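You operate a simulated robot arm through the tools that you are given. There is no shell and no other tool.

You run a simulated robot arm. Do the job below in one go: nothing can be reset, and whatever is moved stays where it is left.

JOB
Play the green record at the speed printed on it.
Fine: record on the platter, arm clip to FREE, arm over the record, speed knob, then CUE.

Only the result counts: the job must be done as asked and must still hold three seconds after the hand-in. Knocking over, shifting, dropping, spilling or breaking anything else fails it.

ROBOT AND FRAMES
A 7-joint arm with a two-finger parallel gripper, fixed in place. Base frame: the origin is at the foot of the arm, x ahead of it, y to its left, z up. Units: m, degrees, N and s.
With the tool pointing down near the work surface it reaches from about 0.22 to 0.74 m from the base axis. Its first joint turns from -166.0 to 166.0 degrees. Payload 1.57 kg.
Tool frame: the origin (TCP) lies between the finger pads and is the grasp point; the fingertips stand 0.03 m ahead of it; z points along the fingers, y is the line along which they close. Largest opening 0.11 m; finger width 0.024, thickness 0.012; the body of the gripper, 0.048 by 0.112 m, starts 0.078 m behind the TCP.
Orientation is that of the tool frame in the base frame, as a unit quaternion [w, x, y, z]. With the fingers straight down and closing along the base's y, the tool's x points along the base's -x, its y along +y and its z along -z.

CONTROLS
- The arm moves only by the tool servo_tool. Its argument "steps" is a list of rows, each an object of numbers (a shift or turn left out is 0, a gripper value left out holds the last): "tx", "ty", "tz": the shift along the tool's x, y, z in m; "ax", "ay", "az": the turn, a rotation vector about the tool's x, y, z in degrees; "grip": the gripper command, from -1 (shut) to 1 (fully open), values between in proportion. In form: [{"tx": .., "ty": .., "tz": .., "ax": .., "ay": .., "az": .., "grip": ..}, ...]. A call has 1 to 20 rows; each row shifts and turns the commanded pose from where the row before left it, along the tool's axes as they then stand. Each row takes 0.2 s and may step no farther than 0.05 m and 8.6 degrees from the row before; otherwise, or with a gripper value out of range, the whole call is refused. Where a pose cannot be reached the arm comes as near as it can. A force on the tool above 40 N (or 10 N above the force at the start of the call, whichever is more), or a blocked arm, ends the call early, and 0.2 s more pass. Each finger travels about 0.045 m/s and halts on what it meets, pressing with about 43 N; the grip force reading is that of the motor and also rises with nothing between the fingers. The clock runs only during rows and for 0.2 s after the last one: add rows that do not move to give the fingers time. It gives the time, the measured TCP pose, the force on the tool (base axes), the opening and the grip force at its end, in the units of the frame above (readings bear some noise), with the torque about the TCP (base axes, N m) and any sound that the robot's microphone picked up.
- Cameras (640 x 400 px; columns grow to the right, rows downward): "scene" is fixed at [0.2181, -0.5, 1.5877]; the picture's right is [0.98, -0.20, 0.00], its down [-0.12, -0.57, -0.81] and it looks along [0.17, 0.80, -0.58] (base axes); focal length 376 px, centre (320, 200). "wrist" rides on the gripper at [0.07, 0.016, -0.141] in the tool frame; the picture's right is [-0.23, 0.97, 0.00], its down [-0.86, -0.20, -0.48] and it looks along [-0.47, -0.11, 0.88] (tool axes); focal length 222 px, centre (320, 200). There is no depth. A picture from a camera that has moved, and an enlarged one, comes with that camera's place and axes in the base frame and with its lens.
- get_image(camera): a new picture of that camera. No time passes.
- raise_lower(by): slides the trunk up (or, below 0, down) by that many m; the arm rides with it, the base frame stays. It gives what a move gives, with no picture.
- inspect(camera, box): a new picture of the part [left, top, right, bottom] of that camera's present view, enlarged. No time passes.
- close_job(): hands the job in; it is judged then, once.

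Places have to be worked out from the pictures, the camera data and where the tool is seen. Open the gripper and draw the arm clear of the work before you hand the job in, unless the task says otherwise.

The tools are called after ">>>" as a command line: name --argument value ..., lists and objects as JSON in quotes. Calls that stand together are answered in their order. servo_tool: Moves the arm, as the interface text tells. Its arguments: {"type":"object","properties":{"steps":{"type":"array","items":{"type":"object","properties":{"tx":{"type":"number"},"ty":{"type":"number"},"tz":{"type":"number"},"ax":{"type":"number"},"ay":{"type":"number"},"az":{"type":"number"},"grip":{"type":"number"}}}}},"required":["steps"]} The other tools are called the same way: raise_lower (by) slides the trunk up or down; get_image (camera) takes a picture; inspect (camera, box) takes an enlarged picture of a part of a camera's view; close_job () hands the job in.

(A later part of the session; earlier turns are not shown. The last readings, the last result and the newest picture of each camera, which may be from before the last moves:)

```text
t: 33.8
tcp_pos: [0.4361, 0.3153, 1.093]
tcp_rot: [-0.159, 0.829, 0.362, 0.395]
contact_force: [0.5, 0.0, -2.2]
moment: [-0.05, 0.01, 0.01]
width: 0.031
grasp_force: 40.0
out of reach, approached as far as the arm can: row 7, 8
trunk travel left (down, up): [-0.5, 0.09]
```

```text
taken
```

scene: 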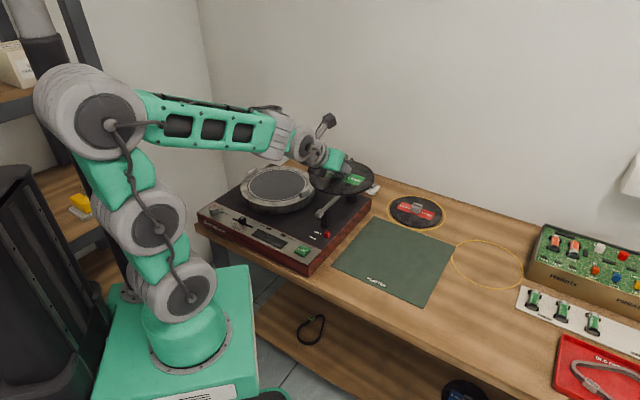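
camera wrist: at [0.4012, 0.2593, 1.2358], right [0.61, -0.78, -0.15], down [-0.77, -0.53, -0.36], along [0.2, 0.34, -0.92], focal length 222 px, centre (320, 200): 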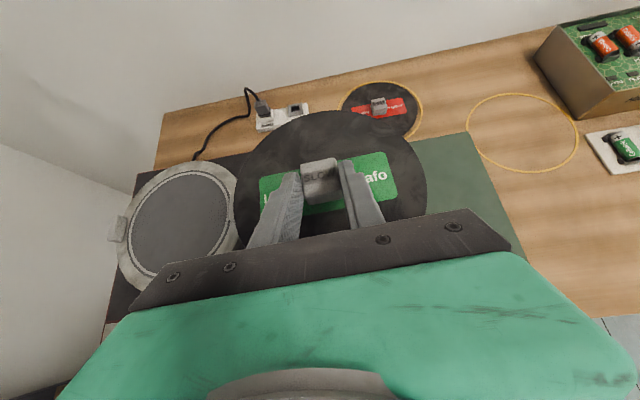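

The arm hit a wrist limit near (0.436, 0.315) because the tool heading got too close to the arm's own heading. I rotate the tool (and record) +45 degrees about the vertical here, well above everything, to regain freedom.

>>> servo_tool --steps '[{"ax": 5.75, "ay": 0.16, "az": -4.77}, {"ax": 5.75, "ay": 0.16, "az": -4.77}, {"ax": 5.75, "ay": 0.16, "az": -4.77}, {"ax": 5.75, "ay": 0.16, "az": -4.77}, {"ax": 5.75, "ay": 0.16, "az": -4.77}, {"ax": 5.75, "ay": 0.16, "az": -4.77}, {}]'

>>> get_image --camera "wrist"

>>> get_image --camera "scene"

```text
t: 35.4
tcp_pos: [0.435, 0.3176, 1.0933]
tcp_rot: [-0.296, 0.632, 0.648, 0.305]
contact_force: [0.4, 0.1, -1.3]
moment: [0.0, 0.01, 0.02]
width: 0.0309
grasp_force: 39.8
trunk travel left (down, up): [-0.5, 0.09]
```

```text
taken
camera wrist: at [0.449, 0.2528, 1.238], right [0.98, -0.13, -0.15], down [-0.17, -0.92, -0.36], along [-0.1, 0.38, -0.92], focal length 222 px, centre (320, 200)
```

wrist: 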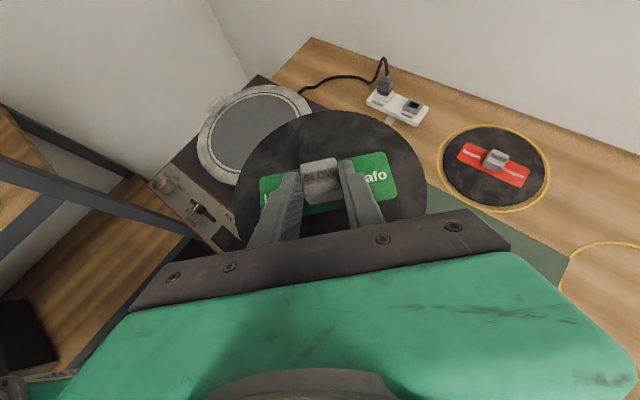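

```text
taken
```

scene: 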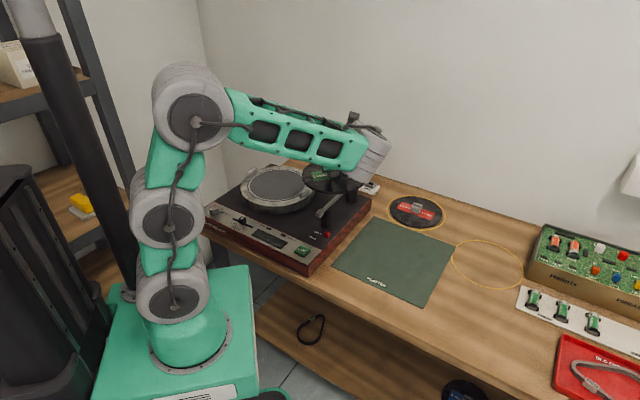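

Now the tool heading is 90 degrees with everything still held. I zoom on the platter from here to refine its centre.

>>> inspect --camera "wrist" --box '[140, 70, 340, 260]'

>>> inspect --camera "scene" --box '[190, 130, 390, 270]'

```text
2.11 times, centred on (240, 165) of wrist
camera zoom: at [0.449, 0.2528, 1.238], right [0.98, -0.13, -0.15], down [-0.17, -0.92, -0.36], along [-0.1, 0.38, -0.92], focal length 468 px, centre (488, 274)
```

zoom: 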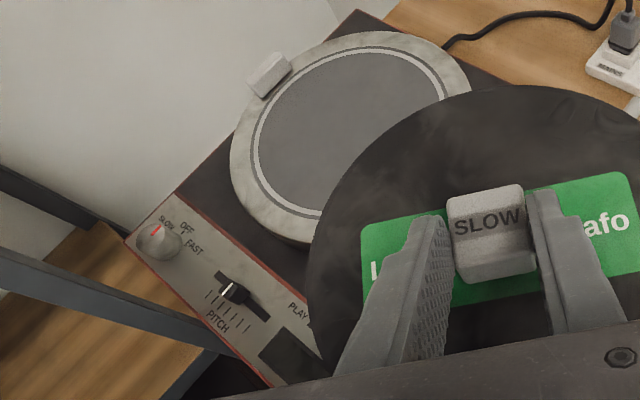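

```text
2.86 times, centred on (290, 200) of scene
camera zoom: at [0.2181, -0.5, 1.5877], right [0.98, -0.2, 0.0], down [-0.12, -0.57, -0.81], along [0.17, 0.8, -0.58], focal length 1074 px, centre (406, 200)
```

zoom: 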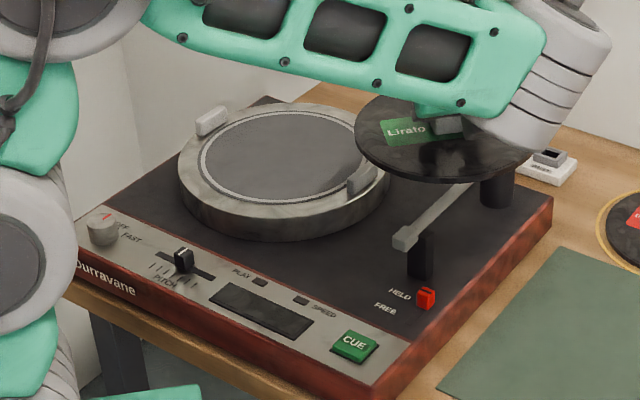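

Scene and wrist rays agree on a platter centre near (0.299, 0.565, 0.90), and the record centre is about (0.003, 0.024) ahead of the TCP. I move the record over the platter, staying about 12 cm above it.

>>> servo_tool --steps '[{"tx": 0.01538, "ty": -0.017, "tz": 0.02385}, {"tx": 0.01538, "ty": -0.017, "tz": 0.02385}, {"tx": 0.01538, "ty": -0.017, "tz": 0.02385}, {"tx": 0.01538, "ty": -0.017, "tz": 0.02385}, {"tx": 0.01538, "ty": -0.017, "tz": 0.02385}, {"tx": 0.01538, "ty": -0.017, "tz": 0.02385}, {"tx": 0.01538, "ty": -0.017, "tz": 0.02385}, {"tx": 0.01538, "ty": -0.017, "tz": 0.02385}, {}]'

>>> get_image --camera "wrist"

>>> get_image --camera "scene"

```text
t: 37.4
tcp_pos: [0.2965, 0.5436, 1.0652]
tcp_rot: [-0.297, 0.631, 0.649, 0.305]
contact_force: [-0.5, -0.5, -0.6]
moment: [-0.01, -0.01, -0.03]
width: 0.031
grasp_force: 40.1
trunk travel left (down, up): [-0.5, 0.09]
```

```text
taken
camera wrist: at [0.3102, 0.4789, 1.2092], right [0.98, -0.13, -0.15], down [-0.18, -0.92, -0.36], along [-0.1, 0.38, -0.92], focal length 222 px, centre (320, 200)
```

wrist: 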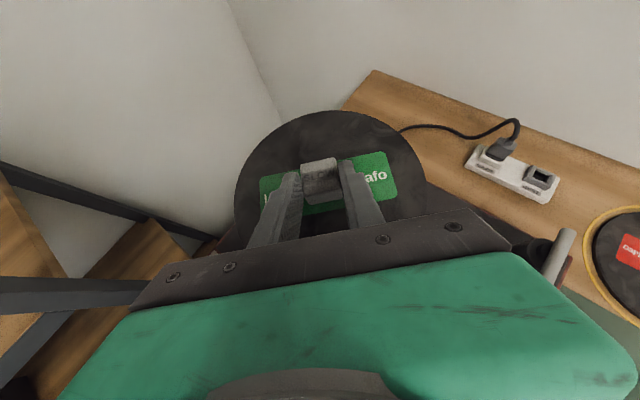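

```text
taken
```

scene: 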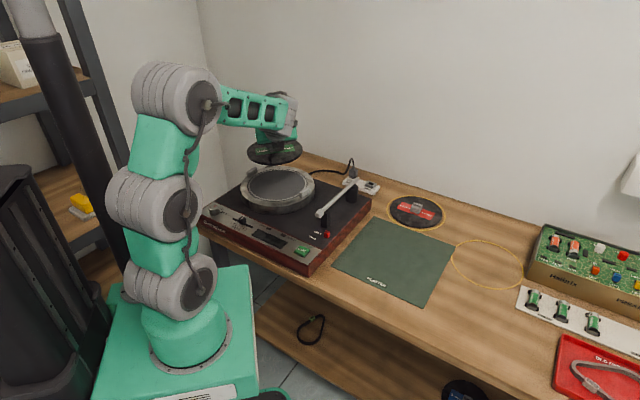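

The record hides the platter in the wrist view, but the scene camera sees both. I lower by 6.5 cm to hover just above the platter's handles and check alignment from the scene.

>>> servo_tool --steps '[{"tx": -0.0167, "ty": -0.0005, "tz": 0.0138}, {"tx": -0.0167, "ty": -0.0005, "tz": 0.0138}, {"tx": -0.0166, "ty": -0.0004, "tz": 0.0139}, {}]'

>>> inspect --camera "scene" --box '[220, 120, 340, 220]'

>>> inspect --camera "wrist" --box '[200, 90, 460, 260]'

```text
t: 38.4
tcp_pos: [0.2978, 0.5416, 0.9991]
tcp_rot: [-0.296, 0.632, 0.648, 0.306]
contact_force: [-0.1, 0.0, -1.5]
moment: [-0.03, -0.01, -0.01]
width: 0.0308
grasp_force: 39.8
trunk travel left (down, up): [-0.5, 0.09]
```

```text
4.00 times, centred on (280, 170) of scene
camera zoom: at [0.2181, -0.5, 1.5877], right [0.98, -0.2, 0.0], down [-0.12, -0.57, -0.81], along [0.17, 0.8, -0.58], focal length 1504 px, centre (480, 320)
```

zoom: 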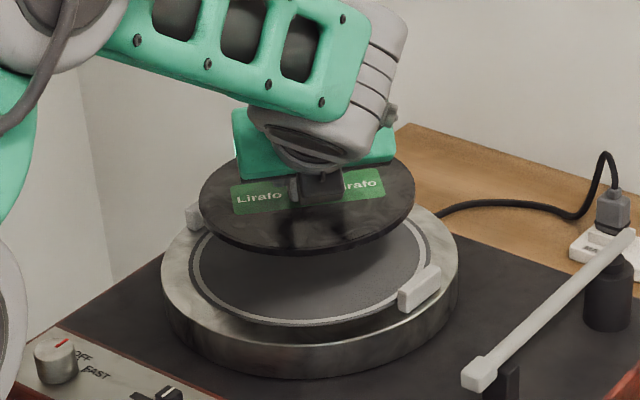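

```text
2.35 times, centred on (330, 175) of wrist
camera zoom: at [0.3119, 0.4768, 1.1439], right [0.98, -0.13, -0.15], down [-0.18, -0.92, -0.36], along [-0.1, 0.38, -0.92], focal length 523 px, centre (296, 259)
```

zoom: 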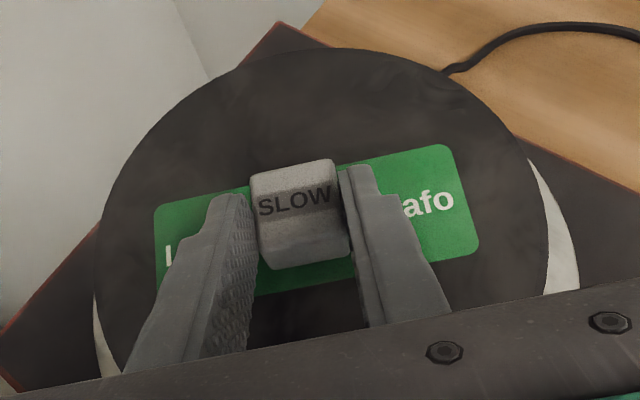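

The record hovers almost over the platter; averaging several rays puts the platter centre nearer (0.301, 0.553), about 1 cm closer than the record. I shift -1 cm in y and lower 2 cm, then compare again.

>>> servo_tool --steps '[{"tx": -0.0109, "ty": 0.0002, "tz": 0.0025}, {"tx": -0.0109, "ty": 0.0002, "tz": 0.0026}, {}]'

>>> inspect --camera "scene" --box '[230, 140, 330, 220]'

>>> inspect --camera "wrist" --box '[200, 90, 460, 260]'

```text
t: 39.2
tcp_pos: [0.2974, 0.5304, 0.979]
tcp_rot: [-0.297, 0.632, 0.648, 0.305]
contact_force: [-0.5, -0.2, -1.1]
moment: [-0.05, 0.02, 0.0]
width: 0.031
grasp_force: 40.1
trunk travel left (down, up): [-0.5, 0.09]
```

```text
5.00 times, centred on (280, 180) of scene
camera zoom: at [0.2181, -0.5, 1.5877], right [0.98, -0.2, 0.0], down [-0.12, -0.57, -0.81], along [0.17, 0.8, -0.58], focal length 1880 px, centre (520, 300)
```

zoom: 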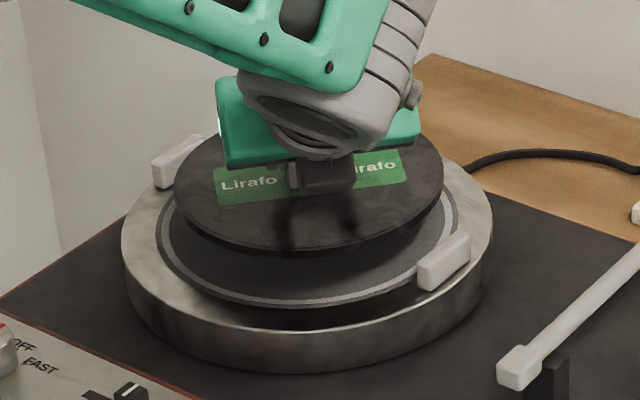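

```text
2.35 times, centred on (330, 175) of wrist
camera zoom: at [0.3125, 0.4657, 1.1229], right [0.98, -0.13, -0.15], down [-0.18, -0.92, -0.36], along [-0.1, 0.38, -0.92], focal length 523 px, centre (296, 259)
```

zoom: 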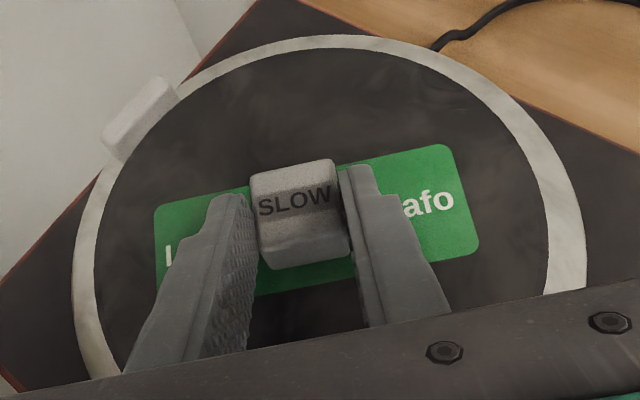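

Working through the visible rim extents, the platter centre fits (0.299, 0.568, 0.895), while the record centre is about (0.3005, 0.556). I shift +1.1 cm in y and lower 1.5 cm, then look once more.

>>> servo_tool --steps '[{"tx": -0.0022, "ty": -0.0006, "tz": 0.009}, {"tx": -0.0023, "ty": -0.0006, "tz": 0.0091}, {}]'

>>> inspect --camera "scene" --box '[230, 140, 330, 220]'

>>> inspect --camera "wrist" --box '[200, 90, 460, 260]'

```text
t: 40.0
tcp_pos: [0.2971, 0.5413, 0.9662]
tcp_rot: [-0.297, 0.631, 0.648, 0.305]
contact_force: [-0.2, 1.0, -0.8]
moment: [-0.06, 0.01, 0.01]
width: 0.031
grasp_force: 40.5
trunk travel left (down, up): [-0.5, 0.09]
```

```text
5.00 times, centred on (280, 180) of scene
camera zoom: at [0.2181, -0.5, 1.5877], right [0.98, -0.2, 0.0], down [-0.12, -0.57, -0.81], along [0.17, 0.8, -0.58], focal length 1880 px, centre (520, 300)
```

zoom: 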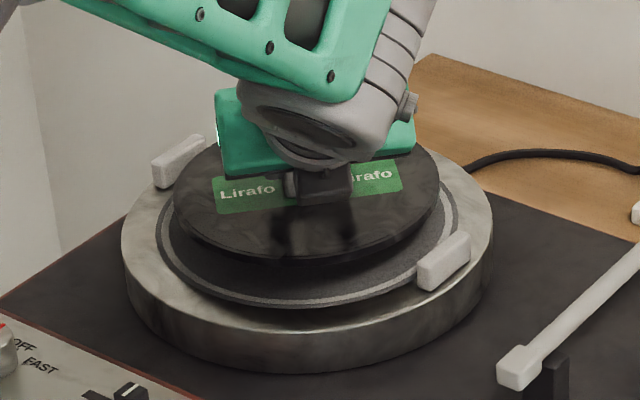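

```text
2.35 times, centred on (330, 175) of wrist
camera zoom: at [0.3115, 0.4774, 1.1091], right [0.98, -0.13, -0.15], down [-0.18, -0.92, -0.36], along [-0.1, 0.38, -0.92], focal length 523 px, centre (296, 259)
```

zoom: 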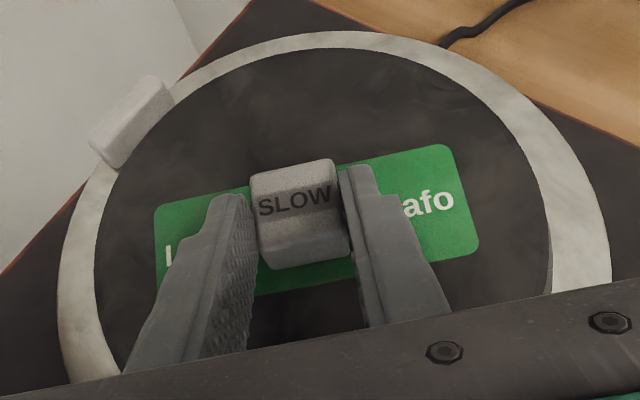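

The wrist fit now gives record centre (0.2995, 0.566) against platter centre (0.298, 0.570), and both rim handles are clear by over 1 cm. I nudge +3 mm in y and lower 15 mm, watching the force.

>>> servo_tool --steps '[{"tx": -0.00195, "tz": 0.0055}, {"tx": -0.00385, "tz": 0.0032}, {"tx": -0.00385, "tz": 0.0032}, {}]'

>>> inspect --camera "scene" --box '[230, 140, 330, 220]'

>>> inspect --camera "wrist" --box '[200, 90, 460, 260]'

```text
t: 41.0
tcp_pos: [0.2984, 0.5442, 0.9495]
tcp_rot: [-0.297, 0.631, 0.648, 0.305]
contact_force: [0.2, -0.2, -1.2]
moment: [-0.01, 0.01, 0.03]
width: 0.0311
grasp_force: 39.9
trunk travel left (down, up): [-0.5, 0.09]
```

```text
5.00 times, centred on (280, 180) of scene
camera zoom: at [0.2181, -0.5, 1.5877], right [0.98, -0.2, 0.0], down [-0.12, -0.57, -0.81], along [0.17, 0.8, -0.58], focal length 1880 px, centre (520, 300)
```

zoom: 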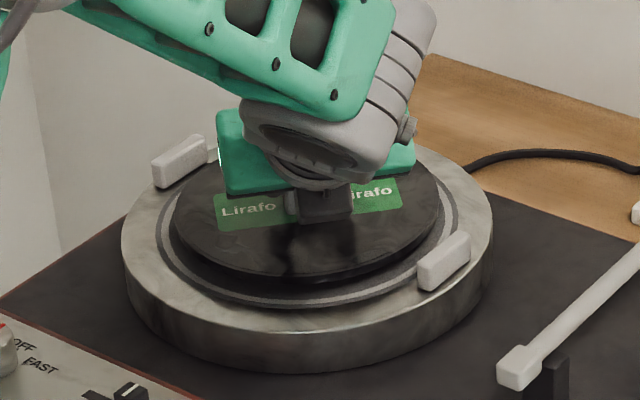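

```text
2.35 times, centred on (330, 175) of wrist
camera zoom: at [0.3112, 0.4804, 1.094], right [0.98, -0.13, -0.15], down [-0.18, -0.92, -0.36], along [-0.1, 0.38, -0.92], focal length 523 px, centre (296, 259)
```

zoom: 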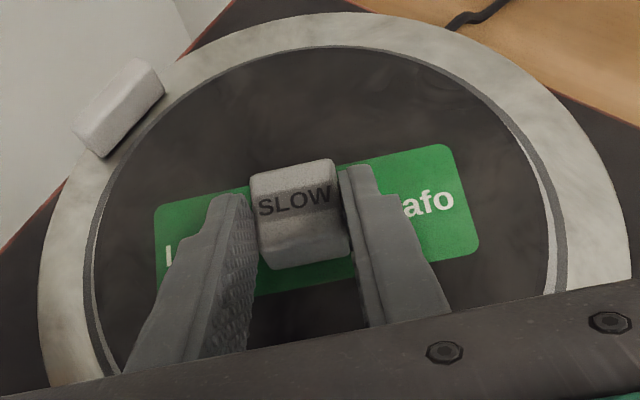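

Ring and record are now concentric within 2–3 mm. I lower gently in small steps until contact is felt.

>>> servo_tool --steps '[{"tx": -0.0017, "ty": -0.0015, "tz": 0.0029}, {"tx": -0.0015, "tz": 0.0013}, {}]'

```text
t: 41.8
tcp_pos: [0.2958, 0.5462, 0.9435]
tcp_rot: [-0.297, 0.631, 0.648, 0.305]
contact_force: [0.2, 0.1, -1.1]
moment: [-0.02, -0.03, 0.0]
width: 0.031
grasp_force: 39.8
trunk travel left (down, up): [-0.5, 0.09]
```

>>> inspect --camera "scene" --box '[230, 140, 330, 220]'

>>> inspect --camera "wrist" --box '[200, 90, 460, 260]'

```text
5.00 times, centred on (280, 180) of scene
camera zoom: at [0.2181, -0.5, 1.5877], right [0.98, -0.2, 0.0], down [-0.12, -0.57, -0.81], along [0.17, 0.8, -0.58], focal length 1880 px, centre (520, 300)
```

zoom: 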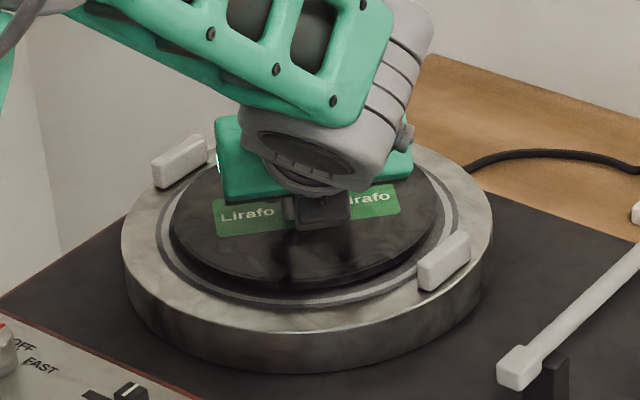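

```text
2.35 times, centred on (330, 175) of wrist
camera zoom: at [0.3099, 0.4823, 1.0885], right [0.98, -0.13, -0.15], down [-0.18, -0.92, -0.36], along [-0.1, 0.38, -0.92], focal length 523 px, centre (296, 259)
```

zoom: 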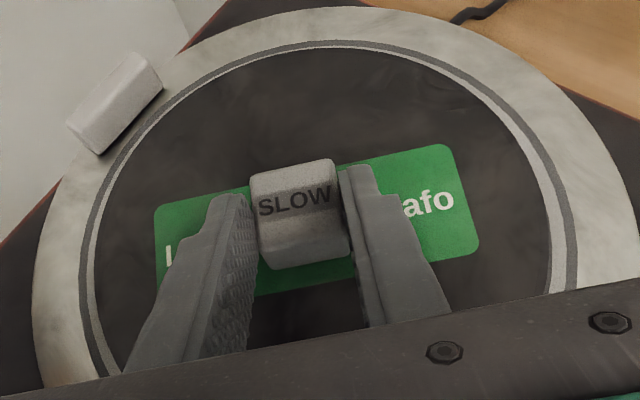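

No contact yet; the record is about 2 mm left of centre. I nudge +2 mm in x and keep lowering in 2 mm steps.

>>> servo_tool --steps '[{"tx": -0.0015, "ty": 0.002, "tz": 0.0013}, {"tx": -0.0015, "tz": 0.0013}, {}]'

```text
t: 42.6
tcp_pos: [0.2972, 0.5476, 0.9411]
tcp_rot: [-0.297, 0.631, 0.648, 0.306]
contact_force: [0.2, 0.2, -1.3]
moment: [0.01, 0.01, 0.01]
width: 0.0312
grasp_force: 39.6
trunk travel left (down, up): [-0.5, 0.09]
```

Still no clear contact force. I continue lowering 4 mm more in small steps.

>>> servo_tool --steps '[{"tx": -0.0015, "tz": 0.0013}, {"tx": -0.0015, "tz": 0.0013}, {}]'

>>> inspect --camera "wrist" --box '[200, 90, 460, 260]'

>>> inspect --camera "scene" --box '[230, 140, 330, 220]'

```text
t: 43.4
tcp_pos: [0.2963, 0.5478, 0.9371]
tcp_rot: [-0.297, 0.631, 0.648, 0.306]
contact_force: [0.7, -0.5, 3.8]
moment: [0.09, 0.45, -0.04]
width: 0.0313
grasp_force: 39.5
trunk travel left (down, up): [-0.5, 0.09]
```

```text
2.35 times, centred on (330, 175) of wrist
camera zoom: at [0.3112, 0.483, 1.0822], right [0.98, -0.13, -0.15], down [-0.18, -0.92, -0.36], along [-0.09, 0.38, -0.92], focal length 523 px, centre (296, 259)
```

zoom: 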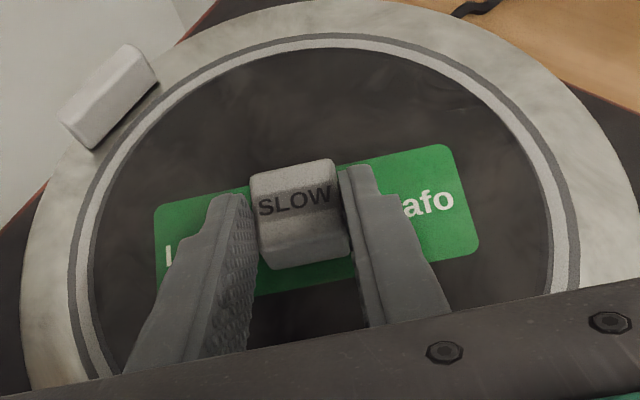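

```text
5.00 times, centred on (280, 180) of scene
camera zoom: at [0.2181, -0.5, 1.5877], right [0.98, -0.2, 0.0], down [-0.12, -0.57, -0.81], along [0.17, 0.8, -0.58], focal length 1880 px, centre (520, 300)
```

zoom: 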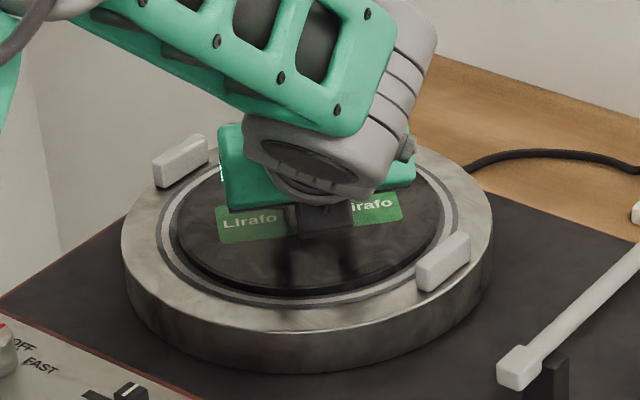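

Contact is felt at the record's left edge (small roll). The record is well centred in the ring, so I level the tool about 1.2 degrees and lower 1.5 mm more before releasing.

>>> servo_tool --steps '[{"ax": 0.77, "az": 0.92}, {"tx": -0.0012, "tz": 0.001}, {}]'

```text
t: 44.2
tcp_pos: [0.2969, 0.5481, 0.9373]
tcp_rot: [-0.304, 0.633, 0.645, 0.3]
contact_force: [-0.8, 0.7, 10.5]
moment: [-0.11, -0.04, -0.01]
width: 0.031
grasp_force: 40.0
trunk travel left (down, up): [-0.5, 0.09]
```

The record now lies flat (moment near zero, 10 N pressing). I ease up 1 mm and open the fingers to about 70 mm.

>>> servo_tool --steps '[{"tx": 0.0007, "tz": -0.0006}, {"grip": 0.0}, {"grip": 0.0}, {"grip": 0.0}, {"grip": 0.0}, {"grip": 0.0}]'

>>> inspect --camera "wrist" --box '[200, 90, 460, 260]'

```text
t: 45.6
tcp_pos: [0.2972, 0.5465, 0.9364]
tcp_rot: [-0.304, 0.634, 0.645, 0.299]
contact_force: [-0.5, 0.3, 0.5]
moment: [-0.01, -0.01, 0.03]
width: 0.0548
grasp_force: 0.0
trunk travel left (down, up): [-0.5, 0.09]
```

```text
2.35 times, centred on (330, 175) of wrist
camera zoom: at [0.3144, 0.4822, 1.0798], right [0.98, -0.13, -0.17], down [-0.18, -0.92, -0.35], along [-0.11, 0.38, -0.92], focal length 523 px, centre (296, 259)
```

zoom: 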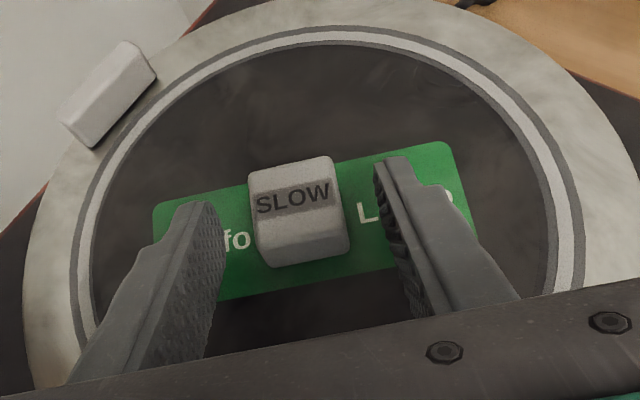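

The record is released flat inside the ring. I back the fingers out along the tool axis and rise clear, then look at the whole turntable.

>>> servo_tool --steps '[{"tz": -0.015}, {"tz": -0.025}, {"tz": -0.03}, {"tz": -0.03}, {"tx": 0.03, "tz": -0.025}, {"tx": 0.03, "tz": -0.025}, {}]'

>>> get_image --camera "wrist"

>>> inspect --camera "scene" --box '[190, 140, 390, 280]'

```text
t: 47.2
tcp_pos: [0.3018, 0.4701, 1.0788]
tcp_rot: [-0.304, 0.634, 0.645, 0.299]
contact_force: [-0.4, -0.7, 0.0]
moment: [0.01, -0.01, -0.02]
width: 0.055
grasp_force: 0.1
trunk travel left (down, up): [-0.5, 0.09]
```

```text
taken
camera wrist: at [0.3183, 0.4049, 1.2221], right [0.98, -0.13, -0.18], down [-0.18, -0.92, -0.35], along [-0.12, 0.38, -0.92], focal length 222 px, centre (320, 200)
```

wrist: 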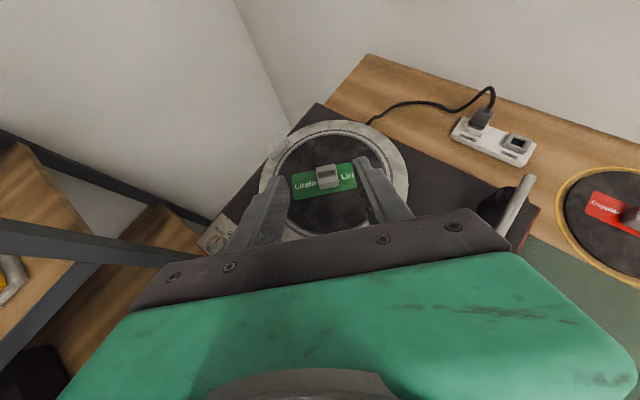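

```text
2.86 times, centred on (290, 210) of scene
camera zoom: at [0.2181, -0.5, 1.5877], right [0.98, -0.2, 0.0], down [-0.12, -0.57, -0.81], along [0.17, 0.8, -0.58], focal length 1074 px, centre (406, 171)
```

zoom: 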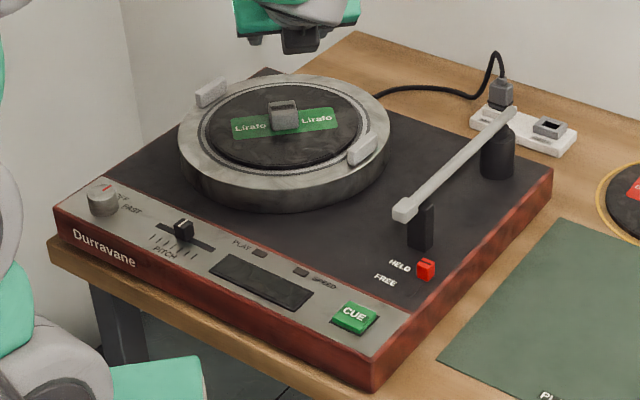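

The record is seated on the platter. Clip is near (0.413, 0.313, 0.873), tonearm head near (0.397, 0.345, 0.926), CUE near (0.329, 0.269), knob near (0.087, 0.496). I now bring the tool back to pointing straight down for these, shutting the fingers.

>>> servo_tool --steps '[{"ay": -8.38, "grip": -1}, {"ay": -8.38}, {"ay": -8.38}, {"ay": -8.38}, {"ay": -8.38}, {"ay": -8.38}, {}]'

>>> get_image --camera "scene"

```text
t: 48.8
tcp_pos: [0.2983, 0.469, 1.0779]
tcp_rot: [-0.001, 0.701, 0.713, 0.0]
contact_force: [0.2, 1.0, 0.5]
moment: [-0.05, -0.06, -0.01]
width: 0.0
grasp_force: 21.2
trunk travel left (down, up): [-0.5, 0.09]
```

```text
taken
```

scene: 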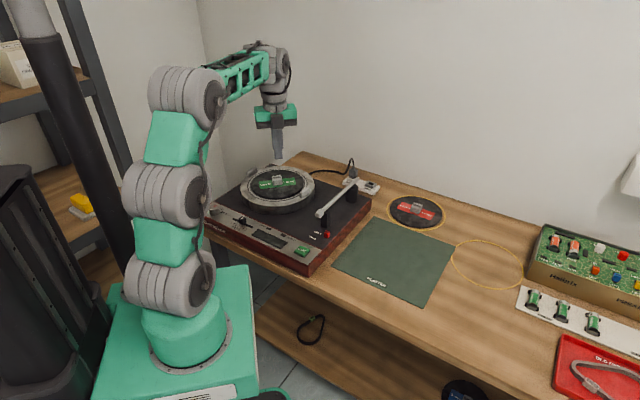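

Tool-down is restored with x_tool along +y. I turn it so its axes align with the turntable and move above the clip region at safe height.

>>> servo_tool --steps '[{"az": 7.3}, {"az": 7.3}, {"az": 7.3}, {"az": 7.3}, {"az": 7.3}, {"az": 7.3}, {}]'

```text
t: 50.4
tcp_pos: [0.3024, 0.4759, 1.083]
tcp_rot: [-0.001, 0.917, 0.4, 0.001]
contact_force: [-0.7, 0.3, 1.0]
moment: [0.0, 0.01, 0.0]
width: 0.0
grasp_force: 21.4
out of reach, approached as far as the arm can: row 3
trunk travel left (down, up): [-0.5, 0.09]
```

Aligned (x_tool at 47 degrees, y_tool at -43 degrees). I move above the clip.

>>> servo_tool --steps '[{"tx": -0.0027, "ty": 0.0316, "tz": 0.0088}, {"tx": -0.0027, "ty": 0.0316, "tz": 0.0088}, {"tx": -0.0027, "ty": 0.0316, "tz": 0.0088}, {"tx": -0.0027, "ty": 0.0316, "tz": 0.0088}, {"tx": -0.0027, "ty": 0.0316, "tz": 0.0088}, {"tx": -0.0027, "ty": 0.0316, "tz": 0.0088}, {}]'

>>> get_image --camera "wrist"

>>> inspect --camera "scene" --box '[270, 140, 400, 280]'

```text
t: 52.0
tcp_pos: [0.4306, 0.3343, 1.0283]
tcp_rot: [0.0, 0.916, 0.4, 0.0]
contact_force: [0.4, -0.6, -0.1]
moment: [0.01, 0.03, -0.03]
width: 0.0
grasp_force: 21.1
trunk travel left (down, up): [-0.5, 0.09]
```

```text
taken
camera wrist: at [0.4905, 0.3736, 1.1705], right [0.56, -0.83, 0.0], down [-0.73, -0.49, 0.48], along [-0.4, -0.27, -0.88], focal length 222 px, centre (320, 200)
```

wrist: 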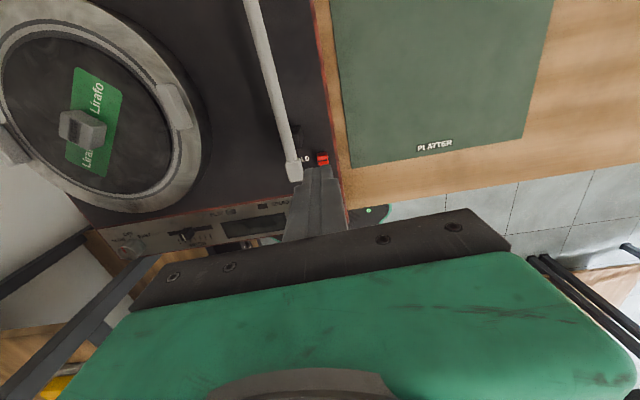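

```text
2.86 times, centred on (335, 210) of scene
camera zoom: at [0.2181, -0.5, 1.5877], right [0.98, -0.2, 0.0], down [-0.12, -0.57, -0.81], along [0.17, 0.8, -0.58], focal length 1074 px, centre (277, 171)
```

zoom: 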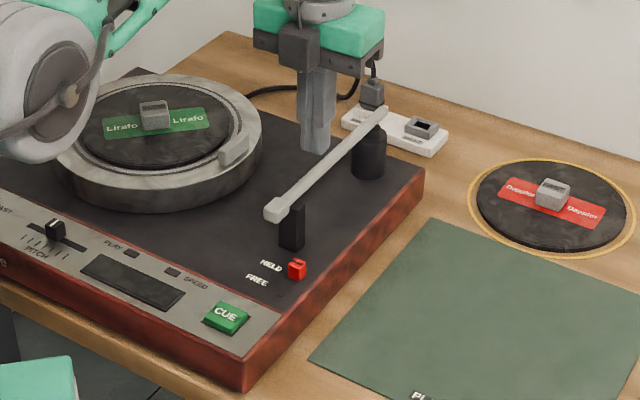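

I zoom on the clip and tonearm head in both cameras to place the fingertips precisely.

>>> inspect --camera "wrist" --box '[240, 90, 400, 220]'

>>> inspect --camera "scene" --box '[310, 190, 350, 250]'

```text
3.08 times, centred on (320, 155) of wrist
camera zoom: at [0.4905, 0.3736, 1.1705], right [0.56, -0.83, 0.0], down [-0.73, -0.49, 0.48], along [-0.4, -0.27, -0.88], focal length 684 px, centre (320, 338)
```

zoom: 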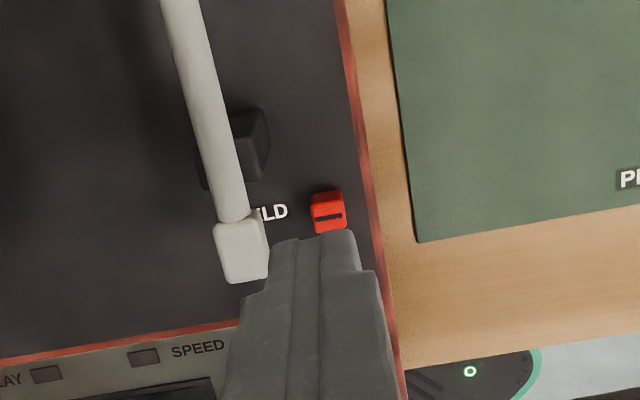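

```text
6.67 times, centred on (330, 220) of scene
camera zoom: at [0.2181, -0.5, 1.5877], right [0.98, -0.2, 0.0], down [-0.12, -0.57, -0.81], along [0.17, 0.8, -0.58], focal length 2507 px, centre (253, 67)
```

zoom: 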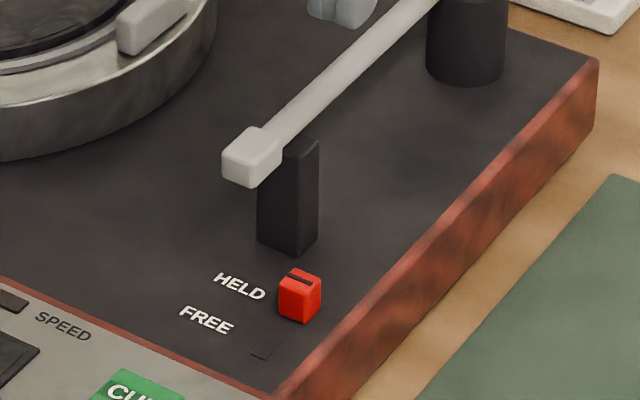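

The slider top is at about (0.4125, 0.3165, 0.880) and the deck near 0.865; my shut fingertips are just behind it with over 1 cm to the tonearm head. I descend to fingertip height 0.878 first.

>>> servo_tool --steps '[{"tx": 0.001, "ty": 0.002, "tz": 0.03}, {"tz": 0.03}, {"tz": 0.03}, {"tz": 0.03}, {}]'

>>> inspect --camera "wrist" --box '[240, 90, 400, 220]'

>>> inspect --camera "scene" --box '[310, 190, 350, 250]'

```text
t: 53.2
tcp_pos: [0.4601, 0.3584, 0.9861]
tcp_rot: [0.003, 0.916, 0.4, -0.007]
contact_force: [0.5, -0.2, -0.3]
moment: [-0.04, -0.01, -0.02]
width: 0.0
grasp_force: 20.8
out of reach, approached as far as the arm can: row 1, 2, 3, 4
trunk travel left (down, up): [-0.5, 0.09]
```

```text
3.08 times, centred on (320, 155) of wrist
camera zoom: at [0.5209, 0.3993, 1.1262], right [0.56, -0.83, 0.0], down [-0.72, -0.49, 0.49], along [-0.41, -0.28, -0.87], focal length 684 px, centre (320, 338)
```

zoom: 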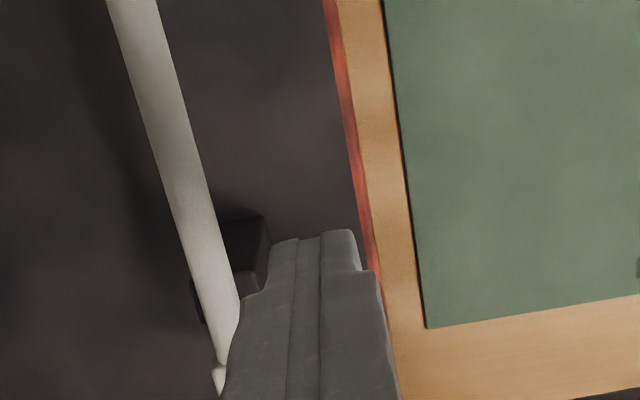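

```text
6.67 times, centred on (330, 220) of scene
camera zoom: at [0.2181, -0.5, 1.5877], right [0.98, -0.2, 0.0], down [-0.12, -0.57, -0.81], along [0.17, 0.8, -0.58], focal length 2507 px, centre (253, 67)
```

zoom: 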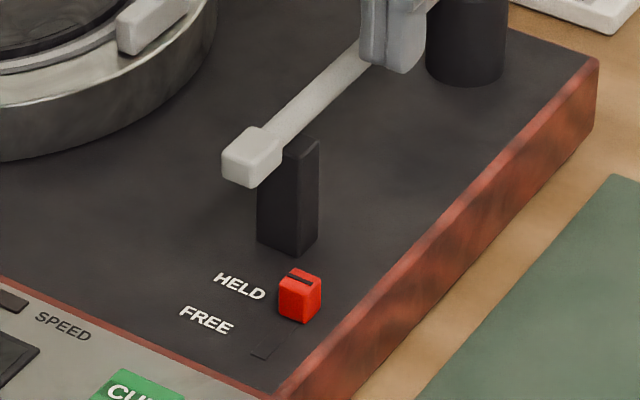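

The arm could not descend here (folded too far) and slid outward, touching nothing. I return above the clip and rise, so that I can lower the trunk by 0.15 m to get a better posture near the deck.

>>> servo_tool --steps '[{"tz": -0.035}, {"tx": -0.0093, "ty": -0.0016, "tz": -0.03}, {"tx": -0.0093, "ty": -0.0016, "tz": -0.03}, {"tx": -0.0093, "ty": -0.0016, "tz": -0.03}, {"tx": -0.0093, "ty": -0.0016, "tz": -0.03}, {}]'

>>> get_image --camera "scene"

```text
t: 54.6
tcp_pos: [0.4316, 0.3338, 1.1392]
tcp_rot: [-0.001, 0.916, 0.4, 0.0]
contact_force: [-0.4, 0.5, 0.5]
moment: [0.01, -0.03, 0.03]
width: 0.0002
grasp_force: 20.8
trunk travel left (down, up): [-0.5, 0.09]
```

```text
taken
```

scene: 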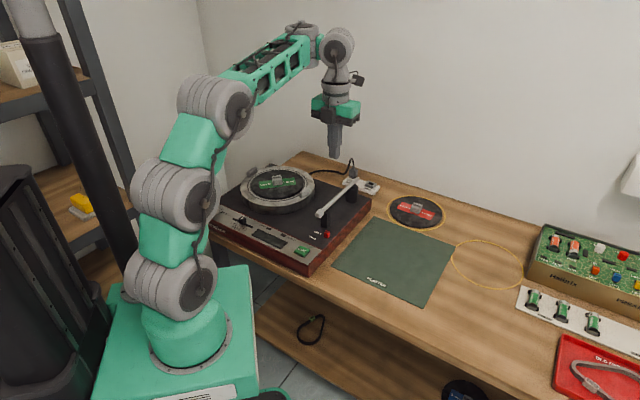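

The arm is high and clear. I lower the trunk 0.15 m, which brings the fingertips to about z=0.96, still above the tonearm.

>>> raise_lower --by -0.15

>>> get_image --camera "scene"

>>> inspect --camera "wrist" --box '[240, 90, 400, 220]'

```text
t: 56.4
tcp_pos: [0.4304, 0.333, 0.9897]
tcp_rot: [-0.001, 0.916, 0.401, 0.001]
contact_force: [0.1, 0.0, -0.6]
moment: [0.01, -0.01, -0.01]
width: 0.0
grasp_force: 21.3
trunk travel left (down, up): [-0.35, 0.24]
```

```text
taken
```

scene: 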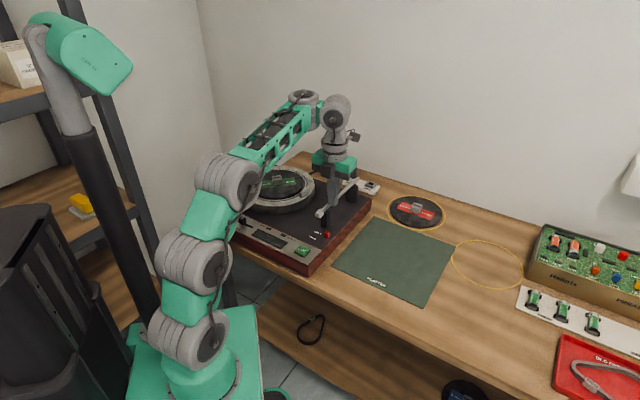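

```text
3.08 times, centred on (320, 155) of wrist
camera zoom: at [0.4906, 0.3727, 1.1304], right [0.56, -0.83, 0.0], down [-0.73, -0.49, 0.48], along [-0.4, -0.27, -0.88], focal length 684 px, centre (320, 338)
```

zoom: 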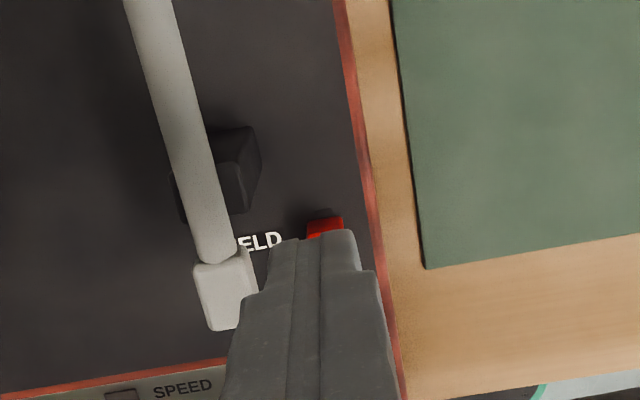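

The posture is good now and nothing is touched. I descend about 8 cm just behind the slider, then re-check.

>>> servo_tool --steps '[{"tx": 0.002, "tz": 0.025}, {"tz": 0.025}, {"tz": 0.02}, {"tz": 0.013}, {}]'

>>> inspect --camera "wrist" --box '[240, 90, 400, 220]'

>>> inspect --camera "scene" --box '[310, 190, 350, 250]'

```text
t: 57.5
tcp_pos: [0.4332, 0.3352, 0.908]
tcp_rot: [-0.001, 0.916, 0.401, 0.001]
contact_force: [-0.4, 0.2, -1.2]
moment: [-0.01, 0.02, 0.02]
width: 0.0
grasp_force: 21.0
trunk travel left (down, up): [-0.35, 0.24]
```

```text
3.08 times, centred on (320, 155) of wrist
camera zoom: at [0.4914, 0.3746, 1.0497], right [0.56, -0.83, 0.0], down [-0.73, -0.49, 0.48], along [-0.4, -0.27, -0.88], focal length 684 px, centre (320, 338)
```

zoom: 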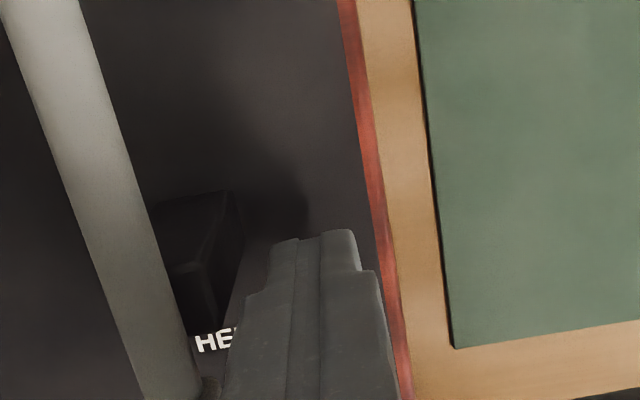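

```text
6.67 times, centred on (330, 220) of scene
camera zoom: at [0.2181, -0.5, 1.5877], right [0.98, -0.2, 0.0], down [-0.12, -0.57, -0.81], along [0.17, 0.8, -0.58], focal length 2507 px, centre (253, 67)
```

zoom: 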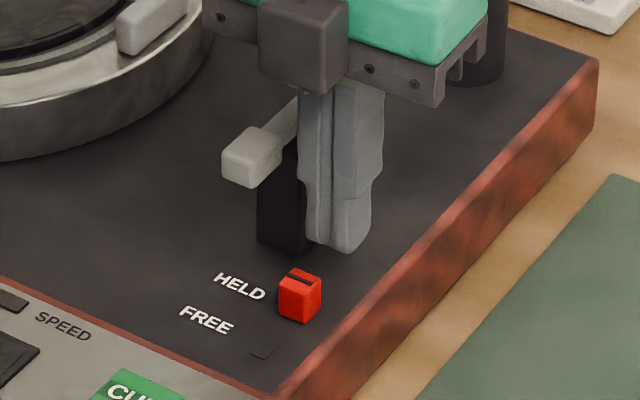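

The fingertips are right behind the slider with clearance to the tonearm. I lower 5 mm more and push forward 2 cm in small steps.

>>> servo_tool --steps '[{"tz": 0.005}, {"tx": -0.005}, {"tx": -0.005}, {"tx": -0.005}, {"tx": -0.005}, {}]'

>>> inspect --camera "scene" --box '[310, 190, 350, 250]'

```text
t: 59.0
tcp_pos: [0.4206, 0.3204, 0.8996]
tcp_rot: [-0.001, 0.916, 0.4, 0.001]
contact_force: [-0.1, 0.9, -0.2]
moment: [0.01, 0.01, 0.0]
width: 0.0
grasp_force: 21.2
trunk travel left (down, up): [-0.35, 0.24]
```

```text
6.67 times, centred on (330, 220) of scene
camera zoom: at [0.2181, -0.5, 1.5877], right [0.98, -0.2, 0.0], down [-0.12, -0.57, -0.81], along [0.17, 0.8, -0.58], focal length 2507 px, centre (253, 67)
```

zoom: 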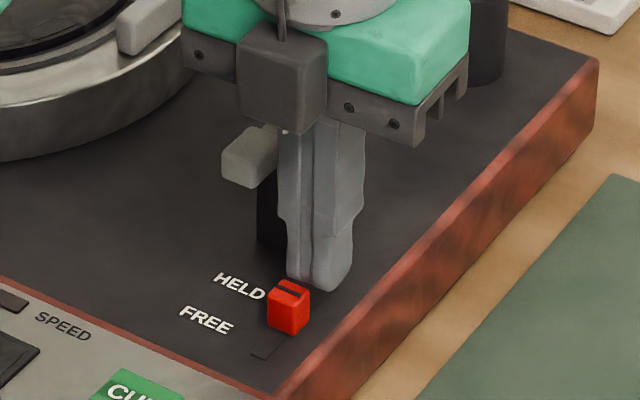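

The slider is moving with the fingers at low force. I push another 2 cm toward FREE.

>>> servo_tool --steps '[{"tx": -0.005}, {"tx": -0.005}, {"tx": -0.005}, {}]'

>>> inspect --camera "scene" --box '[310, 190, 350, 250]'

```text
t: 60.0
tcp_pos: [0.41, 0.3097, 0.9002]
tcp_rot: [-0.002, 0.916, 0.4, 0.001]
contact_force: [1.1, 0.3, -0.4]
moment: [-0.01, -0.07, 0.02]
width: 0.0
grasp_force: 21.4
trunk travel left (down, up): [-0.35, 0.24]
```

```text
6.67 times, centred on (330, 220) of scene
camera zoom: at [0.2181, -0.5, 1.5877], right [0.98, -0.2, 0.0], down [-0.12, -0.57, -0.81], along [0.17, 0.8, -0.58], focal length 2507 px, centre (253, 67)
```

zoom: 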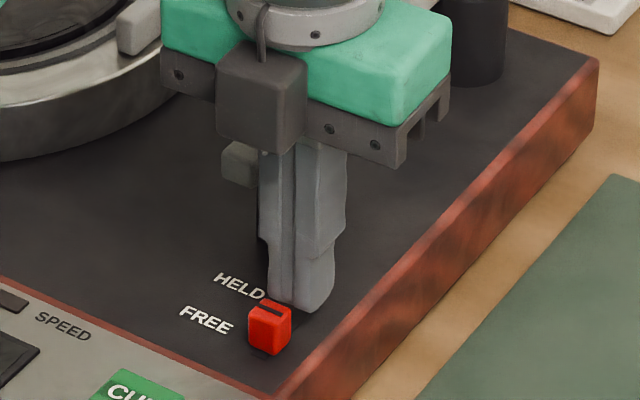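

The slider is nearly at FREE. I push a few millimetres more to seat it against its end.

>>> servo_tool --steps '[{"tx": -0.003}, {"tx": -0.003}, {}]'

>>> inspect --camera "scene" --box '[310, 190, 350, 250]'

```text
t: 60.8
tcp_pos: [0.4073, 0.3072, 0.9007]
tcp_rot: [-0.001, 0.916, 0.401, 0.001]
contact_force: [27.0, 26.6, -3.8]
moment: [0.56, -0.85, -0.04]
width: 0.0
grasp_force: 21.3
trunk travel left (down, up): [-0.35, 0.24]
```

```text
6.67 times, centred on (330, 220) of scene
camera zoom: at [0.2181, -0.5, 1.5877], right [0.98, -0.2, 0.0], down [-0.12, -0.57, -0.81], along [0.17, 0.8, -0.58], focal length 2507 px, centre (253, 67)
```

zoom: 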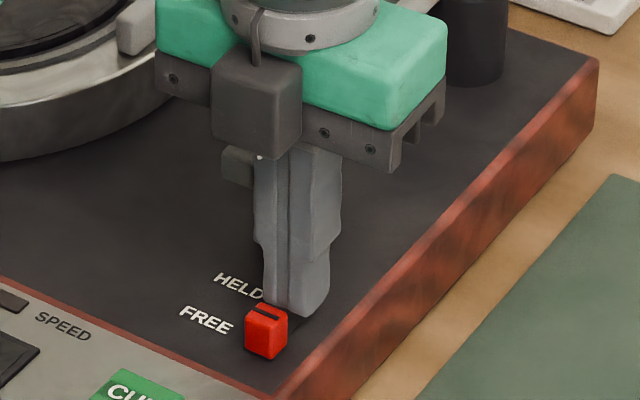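

The slider is against its FREE stop (about 38 N). I back off and rise above the tonearm.

>>> servo_tool --steps '[{"tx": 0.006}, {"tx": 0.006}, {"tz": -0.03}, {"tz": -0.03}, {"tz": -0.03}, {}]'

>>> inspect --camera "scene" --box '[270, 160, 390, 260]'

>>> get_image --camera "wrist"

```text
t: 62.1
tcp_pos: [0.4124, 0.3147, 0.9882]
tcp_rot: [-0.002, 0.916, 0.401, 0.001]
contact_force: [0.1, 0.4, -0.1]
moment: [0.03, 0.0, 0.02]
width: 0.0
grasp_force: 21.7
trunk travel left (down, up): [-0.35, 0.24]
```

```text
4.00 times, centred on (330, 210) of scene
camera zoom: at [0.2181, -0.5, 1.5877], right [0.98, -0.2, 0.0], down [-0.12, -0.57, -0.81], along [0.17, 0.8, -0.58], focal length 1504 px, centre (280, 160)
```

zoom: 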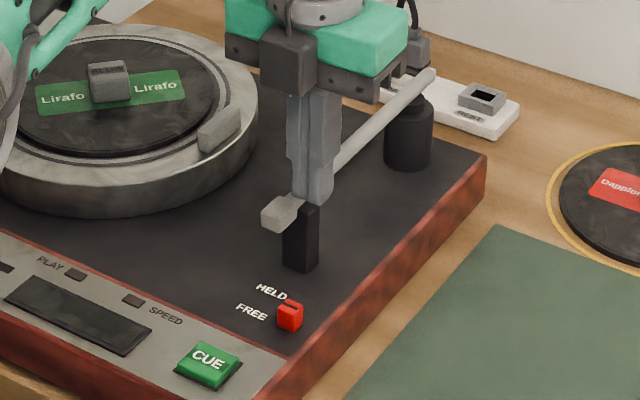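

```text
taken
camera wrist: at [0.4719, 0.3534, 1.1299], right [0.56, -0.83, 0.0], down [-0.73, -0.49, 0.48], along [-0.4, -0.27, -0.88], focal length 222 px, centre (320, 200)
```

wrist: 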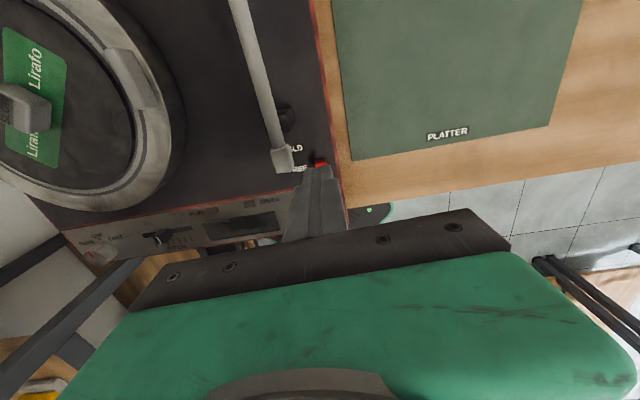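

The clip is at FREE. The tonearm head is about 3 cm to the left of my fingers (head centre ≈(0.401, 0.347), z 0.917–0.936); I descend beside it to fingertip height 0.921.

>>> servo_tool --steps '[{"tx": 0.0055, "tz": 0.012}, {"tx": 0.0055, "tz": 0.012}, {"tz": 0.013}, {}]'

>>> inspect --camera "wrist" --box '[240, 90, 400, 220]'

>>> inspect --camera "scene" --box '[300, 170, 370, 250]'

```text
t: 63.1
tcp_pos: [0.4212, 0.322, 0.9532]
tcp_rot: [-0.001, 0.916, 0.4, 0.0]
contact_force: [-0.2, 0.1, -0.3]
moment: [-0.01, 0.0, 0.02]
width: 0.0001
grasp_force: 21.2
trunk travel left (down, up): [-0.35, 0.24]
```

```text
3.08 times, centred on (320, 155) of wrist
camera zoom: at [0.4796, 0.3618, 1.0944], right [0.56, -0.83, 0.0], down [-0.73, -0.49, 0.48], along [-0.4, -0.27, -0.88], focal length 684 px, centre (320, 338)
```

zoom: 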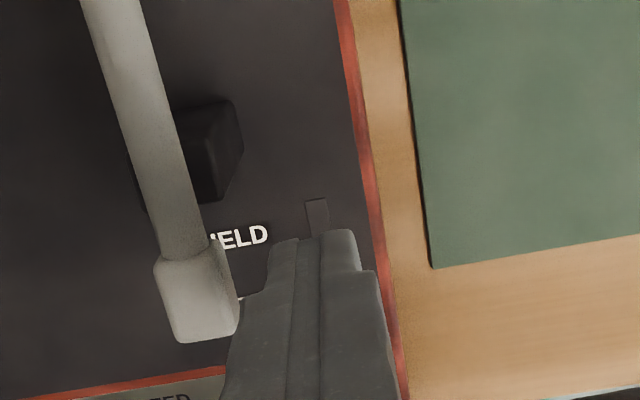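

```text
5.00 times, centred on (335, 210) of scene
camera zoom: at [0.2181, -0.5, 1.5877], right [0.98, -0.2, 0.0], down [-0.12, -0.57, -0.81], along [0.17, 0.8, -0.58], focal length 1880 px, centre (245, 150)
```

zoom: 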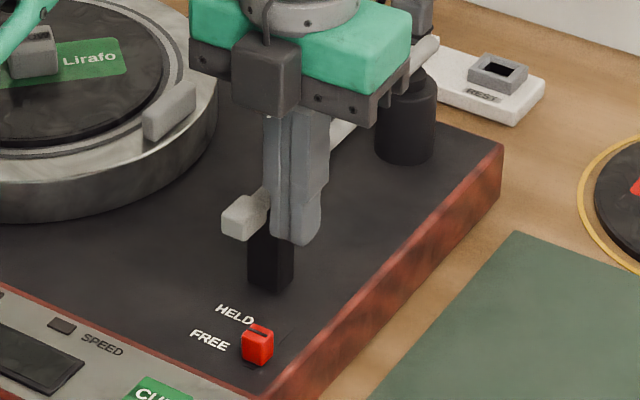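

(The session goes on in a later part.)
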